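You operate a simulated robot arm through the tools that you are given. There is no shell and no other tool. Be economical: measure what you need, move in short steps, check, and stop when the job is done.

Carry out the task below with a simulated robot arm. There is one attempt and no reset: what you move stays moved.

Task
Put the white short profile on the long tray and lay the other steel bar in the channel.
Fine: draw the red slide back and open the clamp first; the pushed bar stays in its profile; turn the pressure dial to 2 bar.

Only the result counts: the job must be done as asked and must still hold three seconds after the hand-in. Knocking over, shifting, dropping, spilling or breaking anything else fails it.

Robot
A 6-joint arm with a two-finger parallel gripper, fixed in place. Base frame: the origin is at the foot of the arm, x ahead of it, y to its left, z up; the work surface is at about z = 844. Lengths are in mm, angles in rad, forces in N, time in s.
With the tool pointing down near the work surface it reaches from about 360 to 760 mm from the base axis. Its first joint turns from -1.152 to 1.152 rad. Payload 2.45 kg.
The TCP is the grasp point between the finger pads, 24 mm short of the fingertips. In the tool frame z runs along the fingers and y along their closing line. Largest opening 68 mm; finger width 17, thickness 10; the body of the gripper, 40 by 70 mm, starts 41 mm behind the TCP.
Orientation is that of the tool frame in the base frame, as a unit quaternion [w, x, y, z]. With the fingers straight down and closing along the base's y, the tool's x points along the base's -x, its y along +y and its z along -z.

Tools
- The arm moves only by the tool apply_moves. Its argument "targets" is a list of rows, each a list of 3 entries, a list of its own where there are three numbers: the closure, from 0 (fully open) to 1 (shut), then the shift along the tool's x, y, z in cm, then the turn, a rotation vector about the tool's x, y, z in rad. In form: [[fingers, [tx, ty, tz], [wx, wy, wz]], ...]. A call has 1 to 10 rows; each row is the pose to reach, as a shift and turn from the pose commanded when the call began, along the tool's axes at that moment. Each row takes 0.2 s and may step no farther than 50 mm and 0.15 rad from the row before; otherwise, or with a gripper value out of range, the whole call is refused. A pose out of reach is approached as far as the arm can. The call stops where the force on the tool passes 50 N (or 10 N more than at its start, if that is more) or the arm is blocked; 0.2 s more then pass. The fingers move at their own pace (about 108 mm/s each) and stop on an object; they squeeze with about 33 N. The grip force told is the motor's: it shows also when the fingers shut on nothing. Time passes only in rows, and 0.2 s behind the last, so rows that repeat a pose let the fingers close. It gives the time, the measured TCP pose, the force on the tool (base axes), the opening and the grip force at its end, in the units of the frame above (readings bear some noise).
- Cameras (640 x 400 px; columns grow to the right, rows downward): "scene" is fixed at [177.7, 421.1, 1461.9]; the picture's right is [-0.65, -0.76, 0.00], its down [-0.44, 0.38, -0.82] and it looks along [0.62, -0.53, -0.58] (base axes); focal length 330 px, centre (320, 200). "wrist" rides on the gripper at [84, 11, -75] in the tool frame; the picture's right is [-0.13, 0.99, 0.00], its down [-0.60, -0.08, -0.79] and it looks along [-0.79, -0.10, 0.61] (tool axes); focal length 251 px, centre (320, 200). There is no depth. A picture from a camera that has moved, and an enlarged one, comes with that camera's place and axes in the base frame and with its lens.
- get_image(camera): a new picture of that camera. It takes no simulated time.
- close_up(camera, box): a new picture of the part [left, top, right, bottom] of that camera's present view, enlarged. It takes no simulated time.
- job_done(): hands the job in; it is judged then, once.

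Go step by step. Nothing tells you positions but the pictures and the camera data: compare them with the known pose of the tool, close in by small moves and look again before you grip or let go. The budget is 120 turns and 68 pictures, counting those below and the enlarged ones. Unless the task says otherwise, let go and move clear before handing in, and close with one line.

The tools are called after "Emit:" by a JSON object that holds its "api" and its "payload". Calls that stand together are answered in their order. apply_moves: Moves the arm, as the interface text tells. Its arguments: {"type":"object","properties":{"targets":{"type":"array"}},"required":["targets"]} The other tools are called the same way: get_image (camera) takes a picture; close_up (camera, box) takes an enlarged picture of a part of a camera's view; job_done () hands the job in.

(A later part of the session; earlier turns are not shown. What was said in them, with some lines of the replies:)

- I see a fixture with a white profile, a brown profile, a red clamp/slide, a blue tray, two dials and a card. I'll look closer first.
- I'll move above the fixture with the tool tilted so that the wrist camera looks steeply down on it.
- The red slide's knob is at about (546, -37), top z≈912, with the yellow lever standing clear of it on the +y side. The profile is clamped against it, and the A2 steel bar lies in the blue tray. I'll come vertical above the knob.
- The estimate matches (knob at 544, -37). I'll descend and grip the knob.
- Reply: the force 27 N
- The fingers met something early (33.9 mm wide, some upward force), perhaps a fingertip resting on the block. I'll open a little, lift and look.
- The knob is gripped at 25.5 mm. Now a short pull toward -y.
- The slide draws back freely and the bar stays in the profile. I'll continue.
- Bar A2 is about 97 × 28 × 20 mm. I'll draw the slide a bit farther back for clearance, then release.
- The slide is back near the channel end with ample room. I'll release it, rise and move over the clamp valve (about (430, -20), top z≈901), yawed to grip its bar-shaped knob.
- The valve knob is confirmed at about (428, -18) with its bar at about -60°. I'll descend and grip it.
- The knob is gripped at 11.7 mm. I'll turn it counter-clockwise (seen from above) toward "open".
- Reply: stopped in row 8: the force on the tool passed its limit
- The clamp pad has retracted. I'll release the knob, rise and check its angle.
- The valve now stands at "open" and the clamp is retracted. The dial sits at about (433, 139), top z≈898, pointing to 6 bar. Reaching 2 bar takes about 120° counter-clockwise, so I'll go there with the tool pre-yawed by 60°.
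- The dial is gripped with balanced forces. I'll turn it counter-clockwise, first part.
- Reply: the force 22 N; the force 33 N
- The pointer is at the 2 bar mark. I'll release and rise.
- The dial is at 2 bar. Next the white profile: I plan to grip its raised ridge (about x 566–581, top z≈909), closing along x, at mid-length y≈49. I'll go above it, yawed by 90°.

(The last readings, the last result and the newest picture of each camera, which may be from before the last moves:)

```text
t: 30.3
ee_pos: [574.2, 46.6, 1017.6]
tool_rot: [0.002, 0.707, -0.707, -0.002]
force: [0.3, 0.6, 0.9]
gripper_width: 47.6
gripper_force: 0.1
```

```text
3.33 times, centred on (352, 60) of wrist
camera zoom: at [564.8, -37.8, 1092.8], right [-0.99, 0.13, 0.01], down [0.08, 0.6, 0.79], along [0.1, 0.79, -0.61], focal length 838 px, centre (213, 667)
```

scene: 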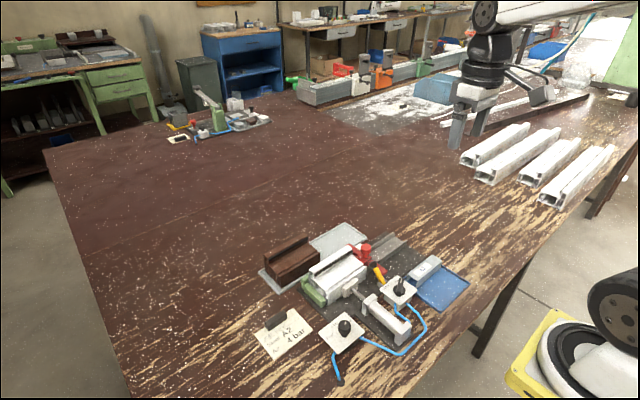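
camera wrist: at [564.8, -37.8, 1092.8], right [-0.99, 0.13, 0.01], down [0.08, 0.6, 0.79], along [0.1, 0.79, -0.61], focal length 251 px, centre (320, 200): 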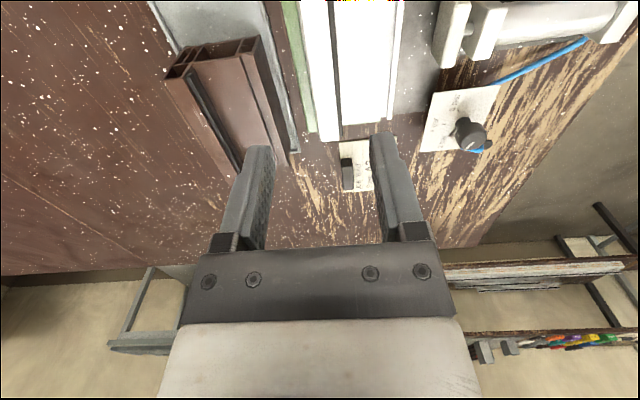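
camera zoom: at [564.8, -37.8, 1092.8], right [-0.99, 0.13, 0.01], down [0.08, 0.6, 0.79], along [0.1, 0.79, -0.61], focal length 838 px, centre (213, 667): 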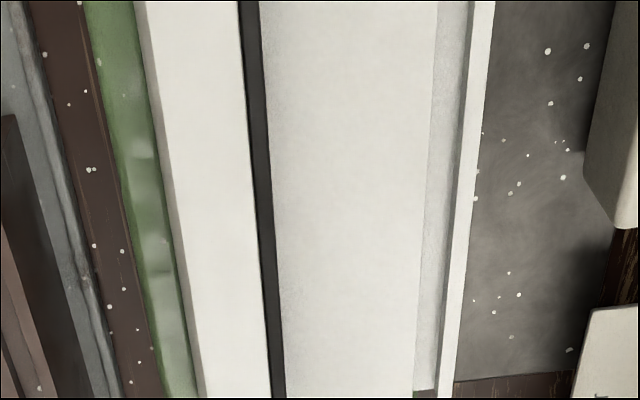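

The ridge spans about x 566–583, centre 574, so the tool is aligned. I'll descend so the fingertips stay above the deck and the green fence, and close on the ridge.

Emit:
{"api": "apply_moves", "payload": {"targets": [[0.45, [-0.3, 0, 4.5], [0, 0, 0]], [0.45, [-0.3, 0, 8], [0, 0, 0]], [0.45, [-0.3, 0, 10.2], [0, 0, 0]], [0.45, [-0.3, 0, 10.2], [0, 0, 0]]]}}

Emit:
{"api": "close_up", "payload": {"camera": "scene", "box": [276, 220, 404, 300]}}

Emit:
{"api": "close_up", "payload": {"camera": "wrist", "box": [200, 0, 440, 150]}}

```text
t: 31.3
ee_pos: [574.7, 50.4, 914.5]
tool_rot: [-0.002, -0.706, 0.708, 0.001]
force: [0.0, 0.2, 0.5]
gripper_width: 36.9
gripper_force: 0.0
```

```text
5.00 times, centred on (340, 260) of scene
camera zoom: at [177.7, 421.1, 1461.9], right [-0.65, -0.76, 0.0], down [-0.44, 0.38, -0.82], along [0.62, -0.53, -0.58], focal length 1648 px, centre (220, -100)
```

zoom: 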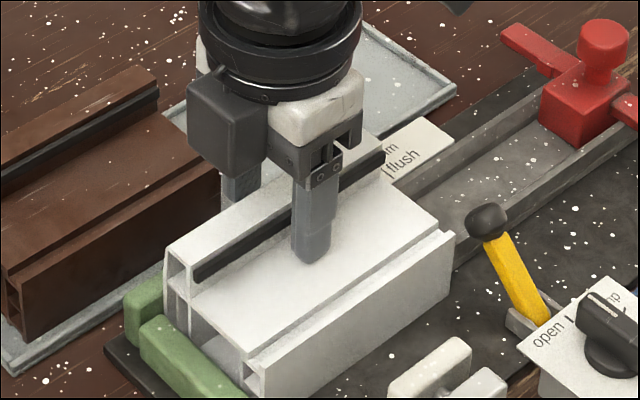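

```text
2.67 times, centred on (320, 75) of wrist
camera zoom: at [564.1, -33.6, 990.4], right [-0.99, 0.13, 0.01], down [0.08, 0.6, 0.79], along [0.1, 0.79, -0.61], focal length 670 px, centre (320, 533)
```

zoom: 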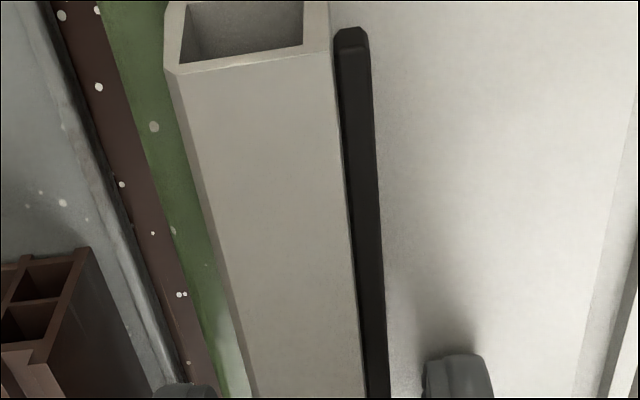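

Emit:
{"api": "apply_moves", "payload": {"targets": [[0.6, [0, 0, 0], [0, 0, 0]], [0.7, [0, 0, 0], [0, 0, 0]], [0.8, [0, 0, 0], [0, 0, 0]], [0.9, [0, 0, 0], [0, 0, 0]], [0.9, [0, 0, 0], [0, 0, 0]]]}}

```text
t: 32.5
ee_pos: [574.2, 50.4, 915.6]
tool_rot: [-0.002, -0.707, 0.708, 0.002]
force: [0.0, -0.1, -0.7]
gripper_width: 19.7
gripper_force: 33.2
```

Gripped at 19.7 mm with 33 N and no side load. I'll lift a little and check.

Emit:
{"api": "apply_moves", "payload": {"targets": [[0.95, [0, 0, -0.5], [0, 0, 0]], [0.95, [0, 0, -1.0], [0, 0, 0]], [0.95, [0, 0, -1.8], [0, 0, 0]], [0.95, [0, 0, -2.5], [0, 0, 0]], [0.95, [0, 0, -2.5], [0, 0, 0]]]}}

Emit:
{"api": "close_up", "payload": {"camera": "scene", "box": [260, 200, 420, 300]}}

```text
t: 33.7
ee_pos: [574.0, 49.9, 941.1]
tool_rot: [-0.002, -0.707, 0.708, 0.002]
force: [-0.3, 0.4, -2.1]
gripper_width: 19.9
gripper_force: 33.3
```

```text
4.00 times, centred on (340, 250) of scene
camera zoom: at [177.7, 421.1, 1461.9], right [-0.65, -0.76, 0.0], down [-0.44, 0.38, -0.82], along [0.62, -0.53, -0.58], focal length 1319 px, centre (240, 0)
```

zoom: 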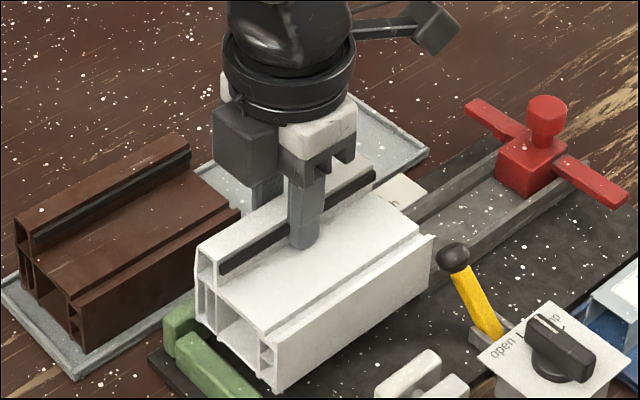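

Lifted cleanly and level (about 0.2 kg). I'll raise it over the fence and carry it above the free half of the long tray (centre about (656, -37)).

Emit:
{"api": "apply_moves", "payload": {"targets": [[0.95, [0, 0, -1.5], [0, 0, 0]], [0.95, [0, 0, -3], [0, 0, 0]], [0.95, [1, -1.5, -4], [0, 0, 0]], [0.95, [2.5, -3.5, -4], [0, 0, 0]], [0.95, [4, -5.5, -4], [0, 0, 0]], [0.95, [5.5, -7.5, -4], [0, 0, 0]], [0.95, [7, -9.2, -4], [0, 0, 0]], [0.95, [8.2, -10.4, -4], [0, 0, 0]], [0.95, [8.7, -10.9, -4], [0, 0, 0]], [0.95, [8.7, -10.9, -4], [0, 0, 0]]]}}

Emit:
{"api": "close_up", "payload": {"camera": "scene", "box": [260, 180, 420, 280]}}

Emit:
{"api": "get_image", "payload": {"camera": "wrist"}}

```text
t: 35.9
ee_pos: [684.7, -36.5, 979.4]
tool_rot: [-0.003, -0.707, 0.708, 0.002]
force: [0.0, 0.6, -2.4]
gripper_width: 19.6
gripper_force: 33.1
```

```text
4.00 times, centred on (340, 230) of scene
camera zoom: at [177.8, 421.1, 1461.9], right [-0.65, -0.76, 0.0], down [-0.44, 0.38, -0.82], along [0.62, -0.53, -0.58], focal length 1319 px, centre (240, 80)
```

zoom: 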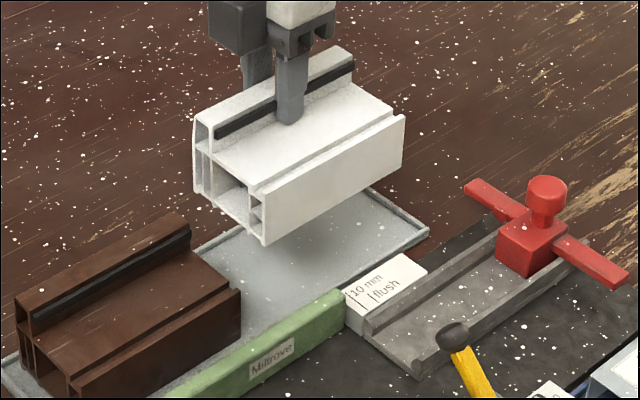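

```text
20 pictures are left
camera wrist: at [673.9, -121.0, 1054.9], right [-0.99, 0.13, 0.01], down [0.08, 0.6, 0.79], along [0.1, 0.79, -0.61], focal length 251 px, centre (320, 200)
```

wrist: 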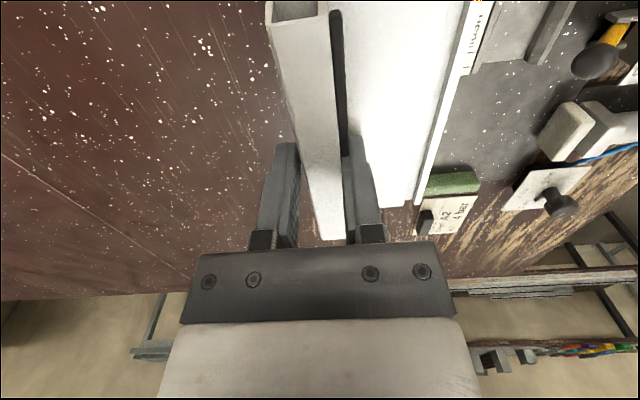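

Emit:
{"api": "apply_moves", "payload": {"targets": [[0.95, [0, 0.1, 2], [0, 0, 0]], [0.95, [0, 0.15, 4], [0, 0, 0]], [0.95, [0, 0.15, 5], [0, 0, 0]], [0.95, [0, 0.15, 5], [0, 0, 0]]]}}

Emit:
{"api": "close_up", "payload": {"camera": "scene", "box": [270, 200, 398, 280]}}

Emit:
{"api": "get_image", "payload": {"camera": "wrist"}}

```text
t: 36.9
ee_pos: [681.8, -37.9, 929.7]
tool_rot: [-0.002, -0.707, 0.707, 0.002]
force: [0.3, 0.5, -2.3]
gripper_width: 19.7
gripper_force: 32.8
```

```text
5.00 times, centred on (334, 240) of scene
camera zoom: at [177.8, 421.1, 1461.9], right [-0.65, -0.76, 0.0], down [-0.44, 0.38, -0.82], along [0.62, -0.53, -0.58], focal length 1648 px, centre (250, 0)
```

zoom: 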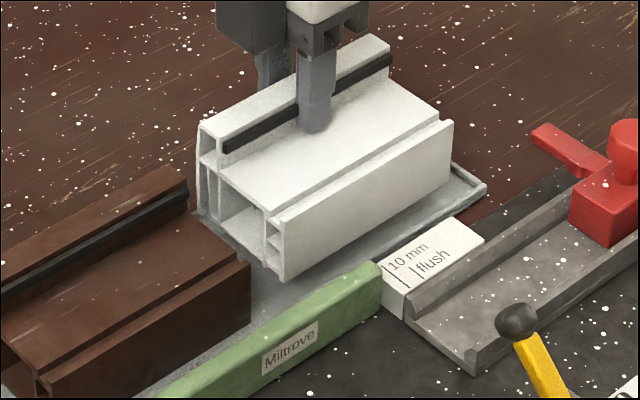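

```text
18 pictures are left
camera wrist: at [671.1, -121.2, 1005.7], right [-0.99, 0.13, 0.01], down [0.08, 0.6, 0.79], along [0.1, 0.79, -0.61], focal length 251 px, centre (320, 200)
```

wrist: 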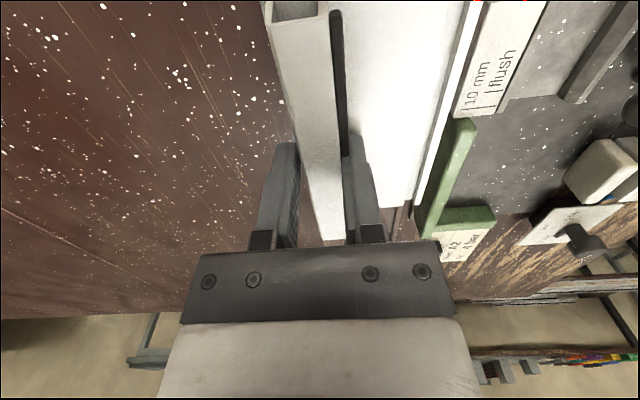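

The profile lines up with the brown one (front edge x≈618 for both), with a gap of about 20 mm to it. I'll lower it gently until it touches the tray.

Emit:
{"api": "apply_moves", "payload": {"targets": [[0.95, [0, -0.05, 0.6], [0, 0, 0]], [0.95, [0, -0.05, 1.1], [0, 0, 0]], [0.95, [0, -0.05, 1.4], [0, 0, 0]], [0.95, [0, -0.05, 1.55], [0, 0, 0]], [0.95, [0, -0.05, 1.55], [0, 0, 0]]]}}

```text
t: 38.1
ee_pos: [681.8, -36.7, 915.9]
tool_rot: [-0.002, -0.707, 0.708, 0.002]
force: [0.5, -0.1, -3.0]
gripper_width: 19.6
gripper_force: 33.1
```

Emit:
{"api": "apply_moves", "payload": {"targets": [[0.95, [0, 0, 0.1], [0, 0, 0]], [0.95, [0, 0, 0.2], [0, 0, 0]], [0.95, [0, 0, 0.3], [0, 0, 0]], [0.95, [0, 0, 0.3], [0, 0, 0]]]}}

Emit:
{"api": "close_up", "payload": {"camera": "scene", "box": [286, 200, 398, 270]}}

```text
t: 39.1
ee_pos: [680.2, -35.8, 910.4]
tool_rot: [-0.002, -0.706, 0.708, 0.001]
force: [-0.1, -0.4, -2.5]
gripper_width: 19.6
gripper_force: 33.2
```

```text
5.71 times, centred on (342, 235) of scene
camera zoom: at [177.8, 421.1, 1461.9], right [-0.65, -0.76, 0.0], down [-0.44, 0.38, -0.82], along [0.62, -0.53, -0.58], focal length 1884 px, centre (194, 0)
```

zoom: 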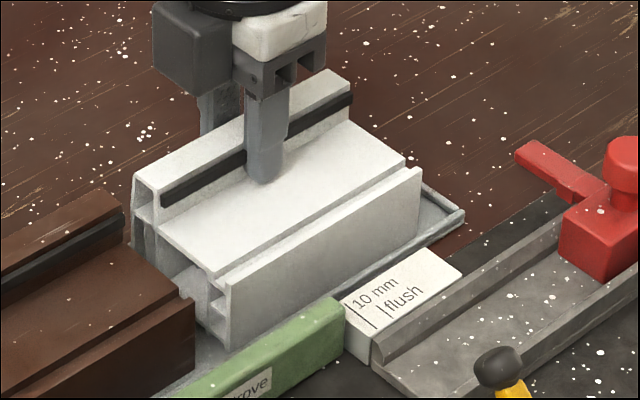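

Emit:
{"api": "apply_moves", "payload": {"targets": [[0.95, [0, 0, 0.1], [0, 0, 0]], [0.95, [0, 0, 0.2], [0, 0, 0]], [0.95, [0, 0, 0.25], [0, 0, 0]], [0.95, [0, 0, 0.25], [0, 0, 0]]]}}

```text
t: 40.1
ee_pos: [682.5, -36.2, 910.9]
tool_rot: [-0.001, -0.706, 0.708, 0.001]
force: [-3.3, 0.1, 8.9]
gripper_width: 19.7
gripper_force: 33.3
```

It touches the tray. I'll release and rise.

Emit:
{"api": "apply_moves", "payload": {"targets": [[0.65, [0, 0, -0.05], [0, 0, 0]], [0.45, [0, 0, -0.05], [0, 0, 0]], [0.45, [0, 0, -0.05], [0, 0, 0]], [0.45, [0, 0, -3], [0, 0, 0]], [0.45, [0, 0, -7], [0, 0, 0]], [0.45, [0, 0, -11], [0, 0, 0]]]}}

Emit:
{"api": "close_up", "payload": {"camera": "scene", "box": [270, 180, 478, 310]}}

```text
t: 41.5
ee_pos: [681.0, -35.7, 1020.7]
tool_rot: [-0.003, -0.707, 0.707, 0.003]
force: [0.0, 0.5, 0.2]
gripper_width: 37.4
gripper_force: 0.1
```

```text
3.08 times, centred on (374, 245) of scene
camera zoom: at [177.7, 421.1, 1462.0], right [-0.65, -0.76, 0.0], down [-0.44, 0.38, -0.82], along [0.62, -0.53, -0.58], focal length 1014 px, centre (154, 62)
```

zoom: 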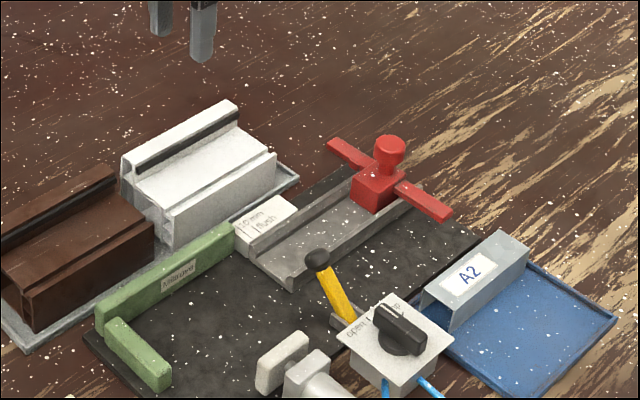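

The profile sits in the tray. Now the A2 bar: about x 422–449, y -183…-83, top z≈866. First I'll examine the channel cross-section.

Emit:
{"api": "close_up", "payload": {"camera": "scene", "box": [342, 225, 422, 275]}}

```text
8.00 times, centred on (382, 250) of scene
camera zoom: at [177.7, 421.1, 1462.0], right [-0.65, -0.76, 0.0], down [-0.44, 0.38, -0.82], along [0.62, -0.53, -0.58], focal length 2637 px, centre (-176, -200)
```

zoom: 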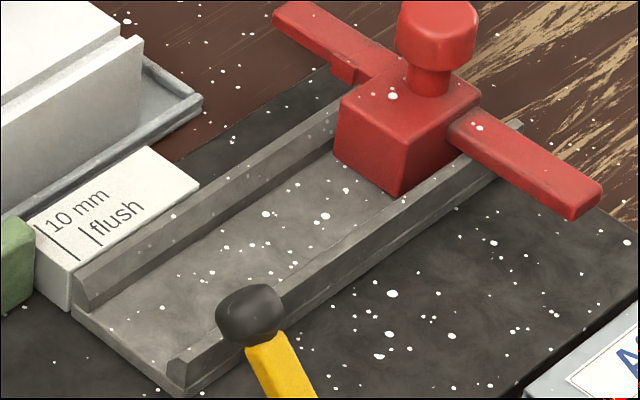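

The channel is about 34 mm wide inside (x 530–564), free from y≈-128 to -14, with walls about 12 mm high. I'll move over the A2 bar, keeping the yaw.

Emit:
{"api": "apply_moves", "payload": {"targets": [[0.3, [1.6, 4.1, 0], [0, 0, 0]], [0.3, [3.2, 8.2, 0], [0, 0, 0]], [0.3, [4.8, 12.3, 0], [0, 0, 0]], [0.3, [6.4, 16.4, 0], [0, 0, 0]], [0.3, [8.0, 20.5, 0], [0, 0, 0]], [0.3, [9.7, 24.5, 0], [0, 0, 0]], [0.3, [9.7, 24.5, 4], [0, 0, 0]], [0.3, [9.7, 24.5, 7], [0, 0, 0]], [0.3, [9.7, 24.5, 7], [0, 0, 0]]]}}

Emit:
{"api": "get_image", "payload": {"camera": "wrist"}}

Emit:
{"api": "close_up", "payload": {"camera": "scene", "box": [366, 210, 478, 280]}}

```text
t: 43.5
ee_pos: [437.5, -132.9, 949.8]
tool_rot: [-0.002, -0.707, 0.708, 0.002]
force: [0.3, 0.5, -0.6]
gripper_width: 47.9
gripper_force: 0.1
```

```text
14 pictures are left
camera wrist: at [427.0, -216.8, 1025.2], right [-0.99, 0.13, 0.01], down [0.08, 0.6, 0.79], along [0.1, 0.79, -0.61], focal length 251 px, centre (320, 200)
```

wrist: 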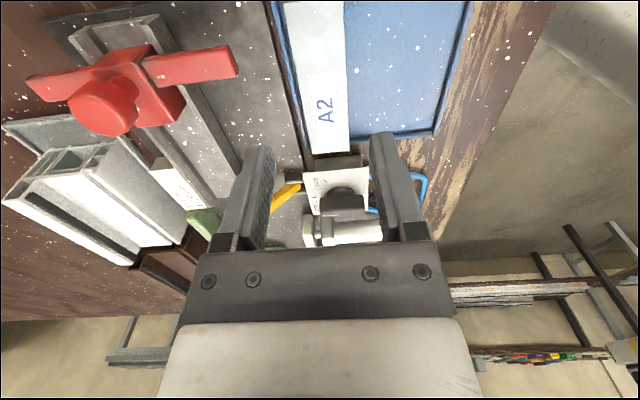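

```text
5.71 times, centred on (422, 245) of scene
camera zoom: at [177.7, 421.1, 1461.9], right [-0.65, -0.76, 0.0], down [-0.44, 0.38, -0.82], along [0.62, -0.53, -0.58], focal length 1884 px, centre (-263, -57)
```

zoom: 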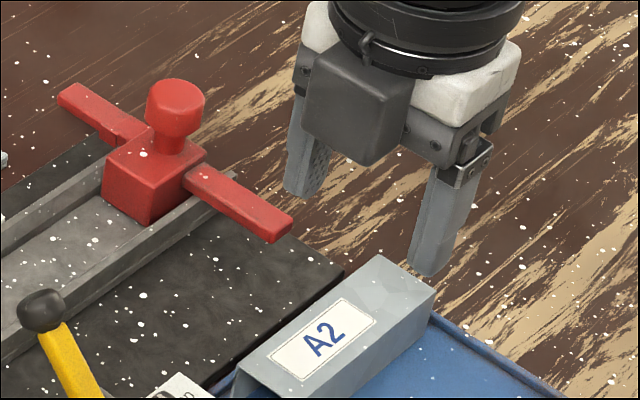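

I'll descend so the fingertips overlap only the top ~6 mm of the bar (TCP z≈884).

Emit:
{"api": "apply_moves", "payload": {"targets": [[0.3, [-0.3, 0.15, 3], [0, 0, 0]], [0.35, [-0.3, 0.15, 5.5], [0, 0, 0]], [0.35, [-0.3, 0.15, 6.6], [0, 0, 0]], [0.35, [-0.3, 0.15, 6.6], [0, 0, 0]]]}}

Emit:
{"api": "close_up", "payload": {"camera": "scene", "box": [390, 230, 470, 280]}}

```text
t: 44.5
ee_pos: [435.2, -129.9, 884.3]
tool_rot: [-0.003, -0.707, 0.707, 0.001]
force: [-0.6, 0.5, 0.5]
gripper_width: 44.1
gripper_force: 0.0
```

```text
8.00 times, centred on (430, 255) of scene
camera zoom: at [177.7, 421.1, 1461.9], right [-0.65, -0.76, 0.0], down [-0.44, 0.38, -0.82], along [0.62, -0.53, -0.58], focal length 2637 px, centre (-560, -240)
```

zoom: 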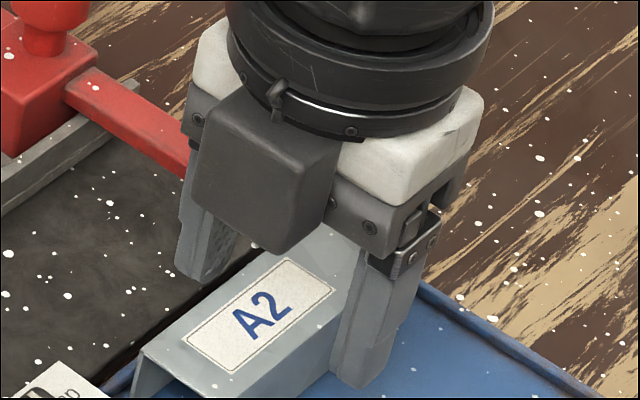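

Emit:
{"api": "apply_moves", "payload": {"targets": [[0.45, [0, 0, 0.1], [0, 0, 0]], [0.52, [0, 0, 0.1], [0, 0, 0]], [0.58, [0, 0, 0.1], [0, 0, 0]], [0.65, [0, 0, 0.1], [0, 0, 0]], [0.7, [0, 0, 0.1], [0, 0, 0]], [0.7, [0, 0, 0.1], [0, 0, 0]]]}}

```text
t: 45.9
ee_pos: [434.4, -131.0, 883.7]
tool_rot: [-0.002, -0.706, 0.708, 0.002]
force: [0.3, 0.2, 0.6]
gripper_width: 29.5
gripper_force: 33.0
```

Gripped at 29.5 mm. I'll lift and carry it above the channel.

Emit:
{"api": "apply_moves", "payload": {"targets": [[0.75, [0, 0, -1], [0, 0, 0]], [0.75, [0, 0, -4], [0, 0, 0]], [0.75, [0, 0, -8], [0, 0, 0]], [0.75, [-2, 0, -8], [0, 0, 0]], [0.75, [-4, -2, -8], [0, 0, 0]], [0.75, [-6, -5, -8], [0, 0, 0]], [0.75, [-6, -8, -8], [0, 0, 0]], [0.75, [-6, -11.1, -8], [0, 0, 0]], [0.75, [-6, -11.1, -8], [0, 0, 0]]]}}

Emit:
{"api": "close_up", "payload": {"camera": "scene", "box": [322, 190, 450, 270]}}

Emit:
{"api": "get_image", "payload": {"camera": "wrist"}}

```text
t: 47.9
ee_pos: [546.4, -68.9, 962.2]
tool_rot: [-0.002, -0.706, 0.708, 0.002]
force: [0.6, -0.1, -2.1]
gripper_width: 29.7
gripper_force: 33.1
```

```text
5.00 times, centred on (386, 230) of scene
camera zoom: at [177.7, 421.1, 1461.9], right [-0.65, -0.76, 0.0], down [-0.44, 0.38, -0.82], along [0.62, -0.53, -0.58], focal length 1648 px, centre (-10, 50)
```

zoom: 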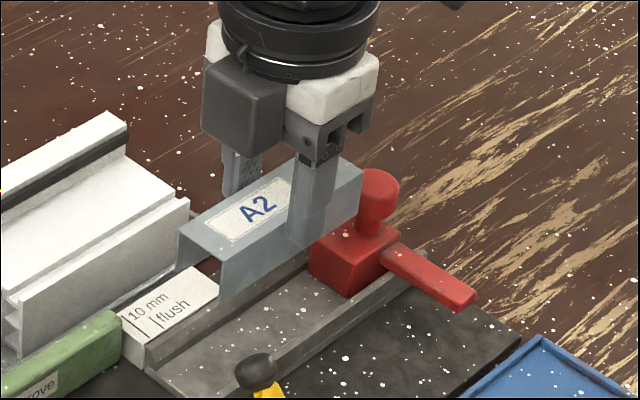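

```text
10 pictures are left
camera wrist: at [536.3, -153.3, 1038.1], right [-0.99, 0.13, 0.01], down [0.08, 0.6, 0.79], along [0.1, 0.79, -0.61], focal length 251 px, centre (320, 200)
```

wrist: 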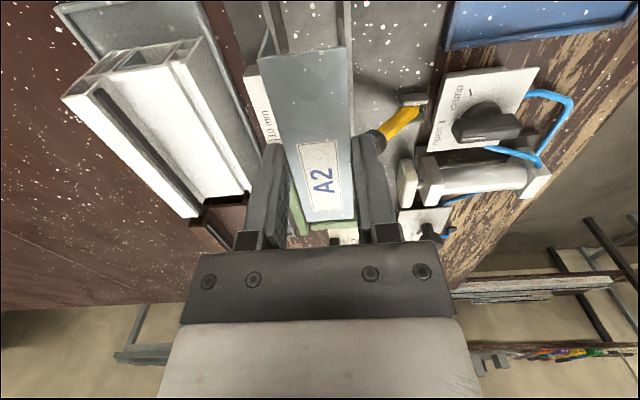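

The bar spans y≈-122…-22 and is centred over the channel at x≈547, between the slide face (-128) and the channel end (-14). I'll lower it to just above and check.

Emit:
{"api": "apply_moves", "payload": {"targets": [[0.75, [0, 0, 2.5], [0, 0, 0]], [0.75, [0, 0, 4.5], [0, 0, 0]], [0.75, [0, 0, 5.5], [0, 0, 0]], [0.75, [0, 0, 5.5], [0, 0, 0]]]}}

Emit:
{"api": "close_up", "payload": {"camera": "scene", "box": [340, 215, 420, 265]}}

```text
t: 48.9
ee_pos: [546.7, -69.5, 907.0]
tool_rot: [-0.002, -0.707, 0.708, 0.001]
force: [-0.3, -0.3, -1.6]
gripper_width: 29.5
gripper_force: 32.8
```

```text
8.00 times, centred on (380, 240) of scene
camera zoom: at [177.7, 421.1, 1461.9], right [-0.65, -0.76, 0.0], down [-0.44, 0.38, -0.82], along [0.62, -0.53, -0.58], focal length 2637 px, centre (-160, -120)
```

zoom: 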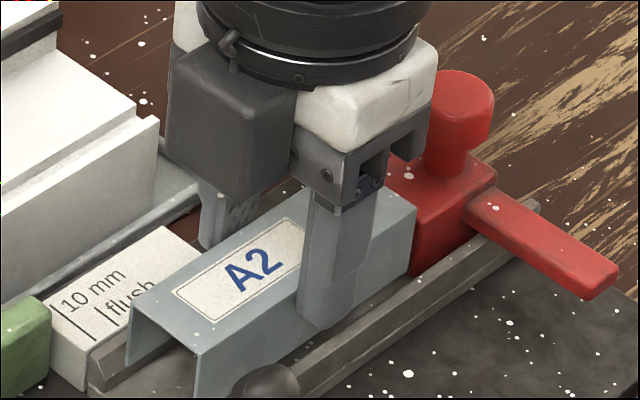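

Emit:
{"api": "apply_moves", "payload": {"targets": [[0.75, [0, 0, 0.4], [0, 0, 0]], [0.75, [0, 0, 0.8], [0, 0, 0]], [0.75, [0, 0, 1.1], [0, 0, 0]], [0.75, [0, 0, 1.3], [0, 0, 0]], [0.75, [0, 0, 1.3], [0, 0, 0]]]}}

Emit:
{"api": "close_up", "payload": {"camera": "scene", "box": [340, 220, 420, 270]}}

```text
t: 50.1
ee_pos: [546.3, -70.7, 894.2]
tool_rot: [-0.002, -0.707, 0.707, 0.001]
force: [4.7, 0.7, 0.5]
gripper_width: 29.5
gripper_force: 33.3
```

```text
8.00 times, centred on (380, 245) of scene
camera zoom: at [177.8, 421.2, 1461.9], right [-0.65, -0.76, 0.0], down [-0.44, 0.38, -0.82], along [0.62, -0.53, -0.58], focal length 2637 px, centre (-160, -160)
```

zoom: 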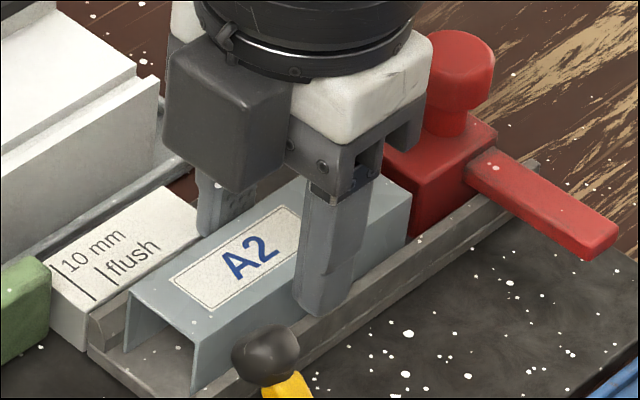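

There is slight side contact at the near wall. I'll shift 1 mm toward +x and continue down.

Emit:
{"api": "apply_moves", "payload": {"targets": [[0.75, [0, -0.1, 0], [0, 0, 0]], [0.75, [0, -0.1, 0.1], [0, 0, 0]], [0.75, [0, -0.1, 0.2], [0, 0, 0]], [0.75, [0, -0.1, 0.2], [0, 0, 0]]]}}

```text
t: 51.1
ee_pos: [547.7, -70.9, 893.8]
tool_rot: [-0.002, -0.707, 0.708, 0.002]
force: [-9.6, -0.6, 25.5]
gripper_width: 29.4
gripper_force: 32.8
```

Emit:
{"api": "close_up", "payload": {"camera": "scene", "box": [345, 235, 393, 265]}}

Emit:
{"api": "close_up", "payload": {"camera": "wrist", "box": [200, 0, 456, 160]}}

```text
13.33 times, centred on (369, 250) of scene
camera zoom: at [177.0, 421.2, 1462.0], right [-0.65, -0.76, 0.0], down [-0.44, 0.38, -0.82], along [0.62, -0.53, -0.58], focal length 4395 px, centre (-333, -467)
```

zoom: 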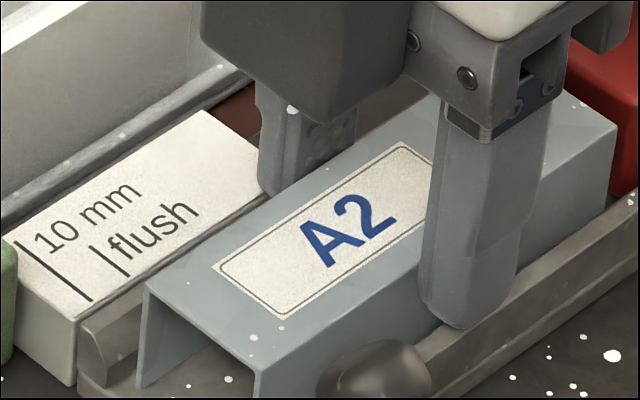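

```text
2.50 times, centred on (328, 80) of wrist
camera zoom: at [537.0, -154.7, 970.1], right [-0.99, 0.13, 0.01], down [0.08, 0.6, 0.79], along [0.1, 0.79, -0.61], focal length 629 px, centre (300, 500)
```

zoom: 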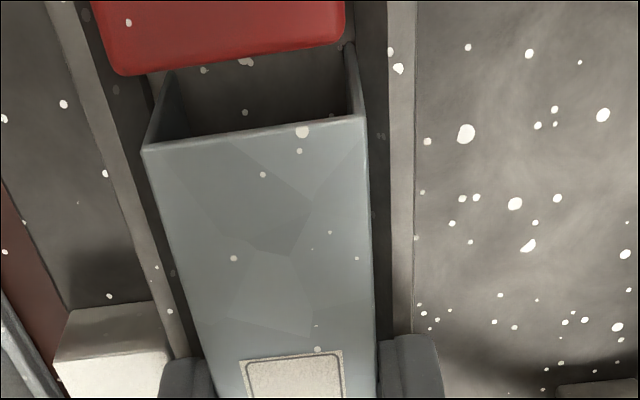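

The bar sits between the walls, parallel, with gaps on both sides. I'll ease the pressure, open slightly and rise.

Emit:
{"api": "apply_moves", "payload": {"targets": [[0.75, [0, 0.03, -0.1], [0, 0, 0]], [0.54, [0, 0.03, -0.1], [0, 0, 0]], [0.51, [0, 0.03, -0.1], [0, 0, 0]], [0.51, [0, 0.03, -0.1], [0, 0, 0]], [0.5, [0, 0.03, -0.4], [0, 0, 0]], [0.5, [0, 0.03, -0.9], [0, 0, 0]]]}}

Emit:
{"api": "close_up", "payload": {"camera": "scene", "box": [340, 220, 420, 270]}}

```text
t: 52.5
ee_pos: [546.8, -69.2, 902.6]
tool_rot: [-0.002, -0.707, 0.707, 0.002]
force: [-0.1, 0.1, 0.6]
gripper_width: 33.9
gripper_force: 0.0
```

```text
8.00 times, centred on (380, 245) of scene
camera zoom: at [177.7, 421.1, 1461.9], right [-0.65, -0.76, 0.0], down [-0.44, 0.38, -0.82], along [0.62, -0.53, -0.58], focal length 2637 px, centre (-160, -160)
```

zoom: 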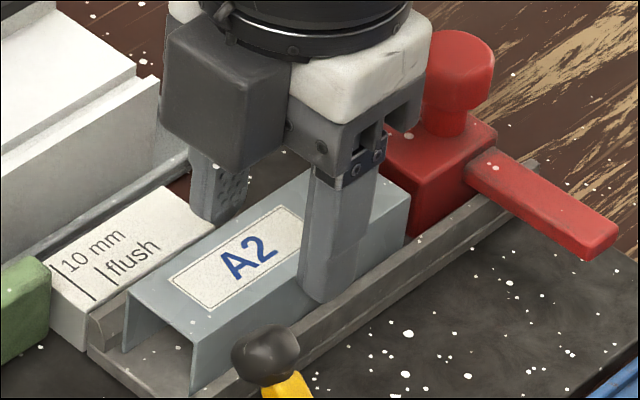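

The bar stays in the channel and the fingers are clear. I'll rise straight up and away, then make final checks.

Emit:
{"api": "apply_moves", "payload": {"targets": [[0.48, [0, 0, -2], [0, 0, 0]], [0.4, [0, 0, -5], [0, 0, 0]], [0.4, [0, 0, -9], [0, 0, 0]], [0.4, [0, 0, -13], [0, 0, 0]], [0.4, [4, 0, -15], [0, 0, 0]], [0.4, [8, 0, -15], [0, 0, 0]], [0.4, [12, 0, -15], [0, 0, 0]], [0.4, [12, 0, -15], [0, 0, 0]]]}}

Emit:
{"api": "close_up", "payload": {"camera": "scene", "box": [240, 210, 480, 360]}}

Emit:
{"api": "get_image", "payload": {"camera": "wrist"}}

```text
t: 54.3
ee_pos: [549.3, -190.2, 1053.7]
tool_rot: [-0.002, -0.707, 0.708, 0.002]
force: [-0.5, -0.6, 0.2]
gripper_width: 40.7
gripper_force: 0.1
```

```text
2.67 times, centred on (360, 285) of scene
camera zoom: at [177.7, 421.1, 1461.9], right [-0.65, -0.76, 0.0], down [-0.44, 0.38, -0.82], along [0.62, -0.53, -0.58], focal length 879 px, centre (213, -27)
```

zoom: 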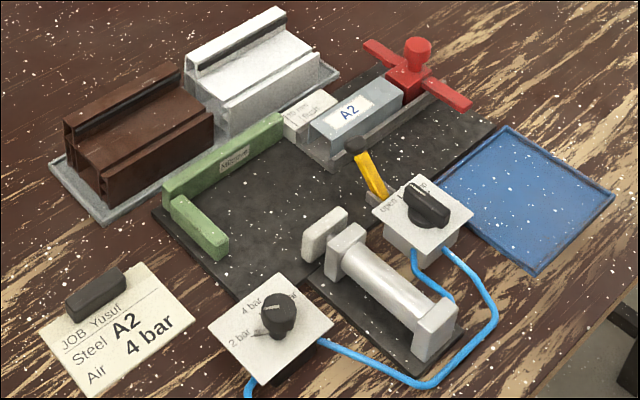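

```text
3 pictures are left
camera wrist: at [539.6, -274.7, 1129.0], right [-0.99, 0.13, 0.01], down [0.08, 0.6, 0.79], along [0.1, 0.79, -0.61], focal length 251 px, centre (320, 200)
```

wrist: 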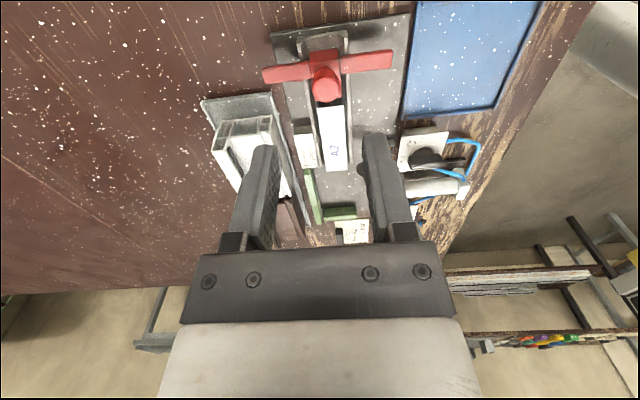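

Emit:
{"api": "close_up", "payload": {"camera": "wrist", "box": [192, 85, 304, 155]}}

Emit:
{"api": "close_up", "payload": {"camera": "scene", "box": [290, 205, 370, 255]}}

```text
5.71 times, centred on (248, 120) of wrist
camera zoom: at [539.6, -274.7, 1129.0], right [-0.99, 0.13, 0.01], down [0.08, 0.6, 0.79], along [0.1, 0.79, -0.61], focal length 1437 px, centre (731, 657)
```

zoom: 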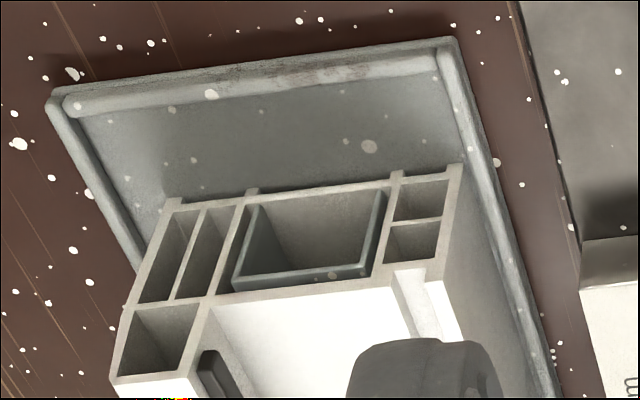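

```text
8.00 times, centred on (330, 230) of scene
camera zoom: at [177.7, 421.1, 1461.9], right [-0.65, -0.76, 0.0], down [-0.44, 0.38, -0.82], along [0.62, -0.53, -0.58], focal length 2637 px, centre (240, -40)
```

zoom: 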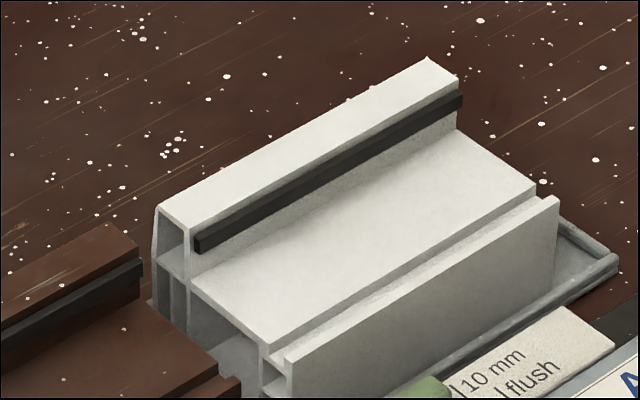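

The white profile lies in the long tray with its pushed bar inside. The A2 bar is in the channel, the slide is back, the clamp is open and the dial reads 2 bar. The arm is clear, so I'm handing in.

Emit:
{"api": "job_done", "payload": {}}

```text
The job is handed in.
```

I drew the red slide back and opened the clamp. The white short profile is now on the long tray with its pushed bar still inside, the A2 steel bar is in the channel, the dial is at 2 bar, and the job is handed in.
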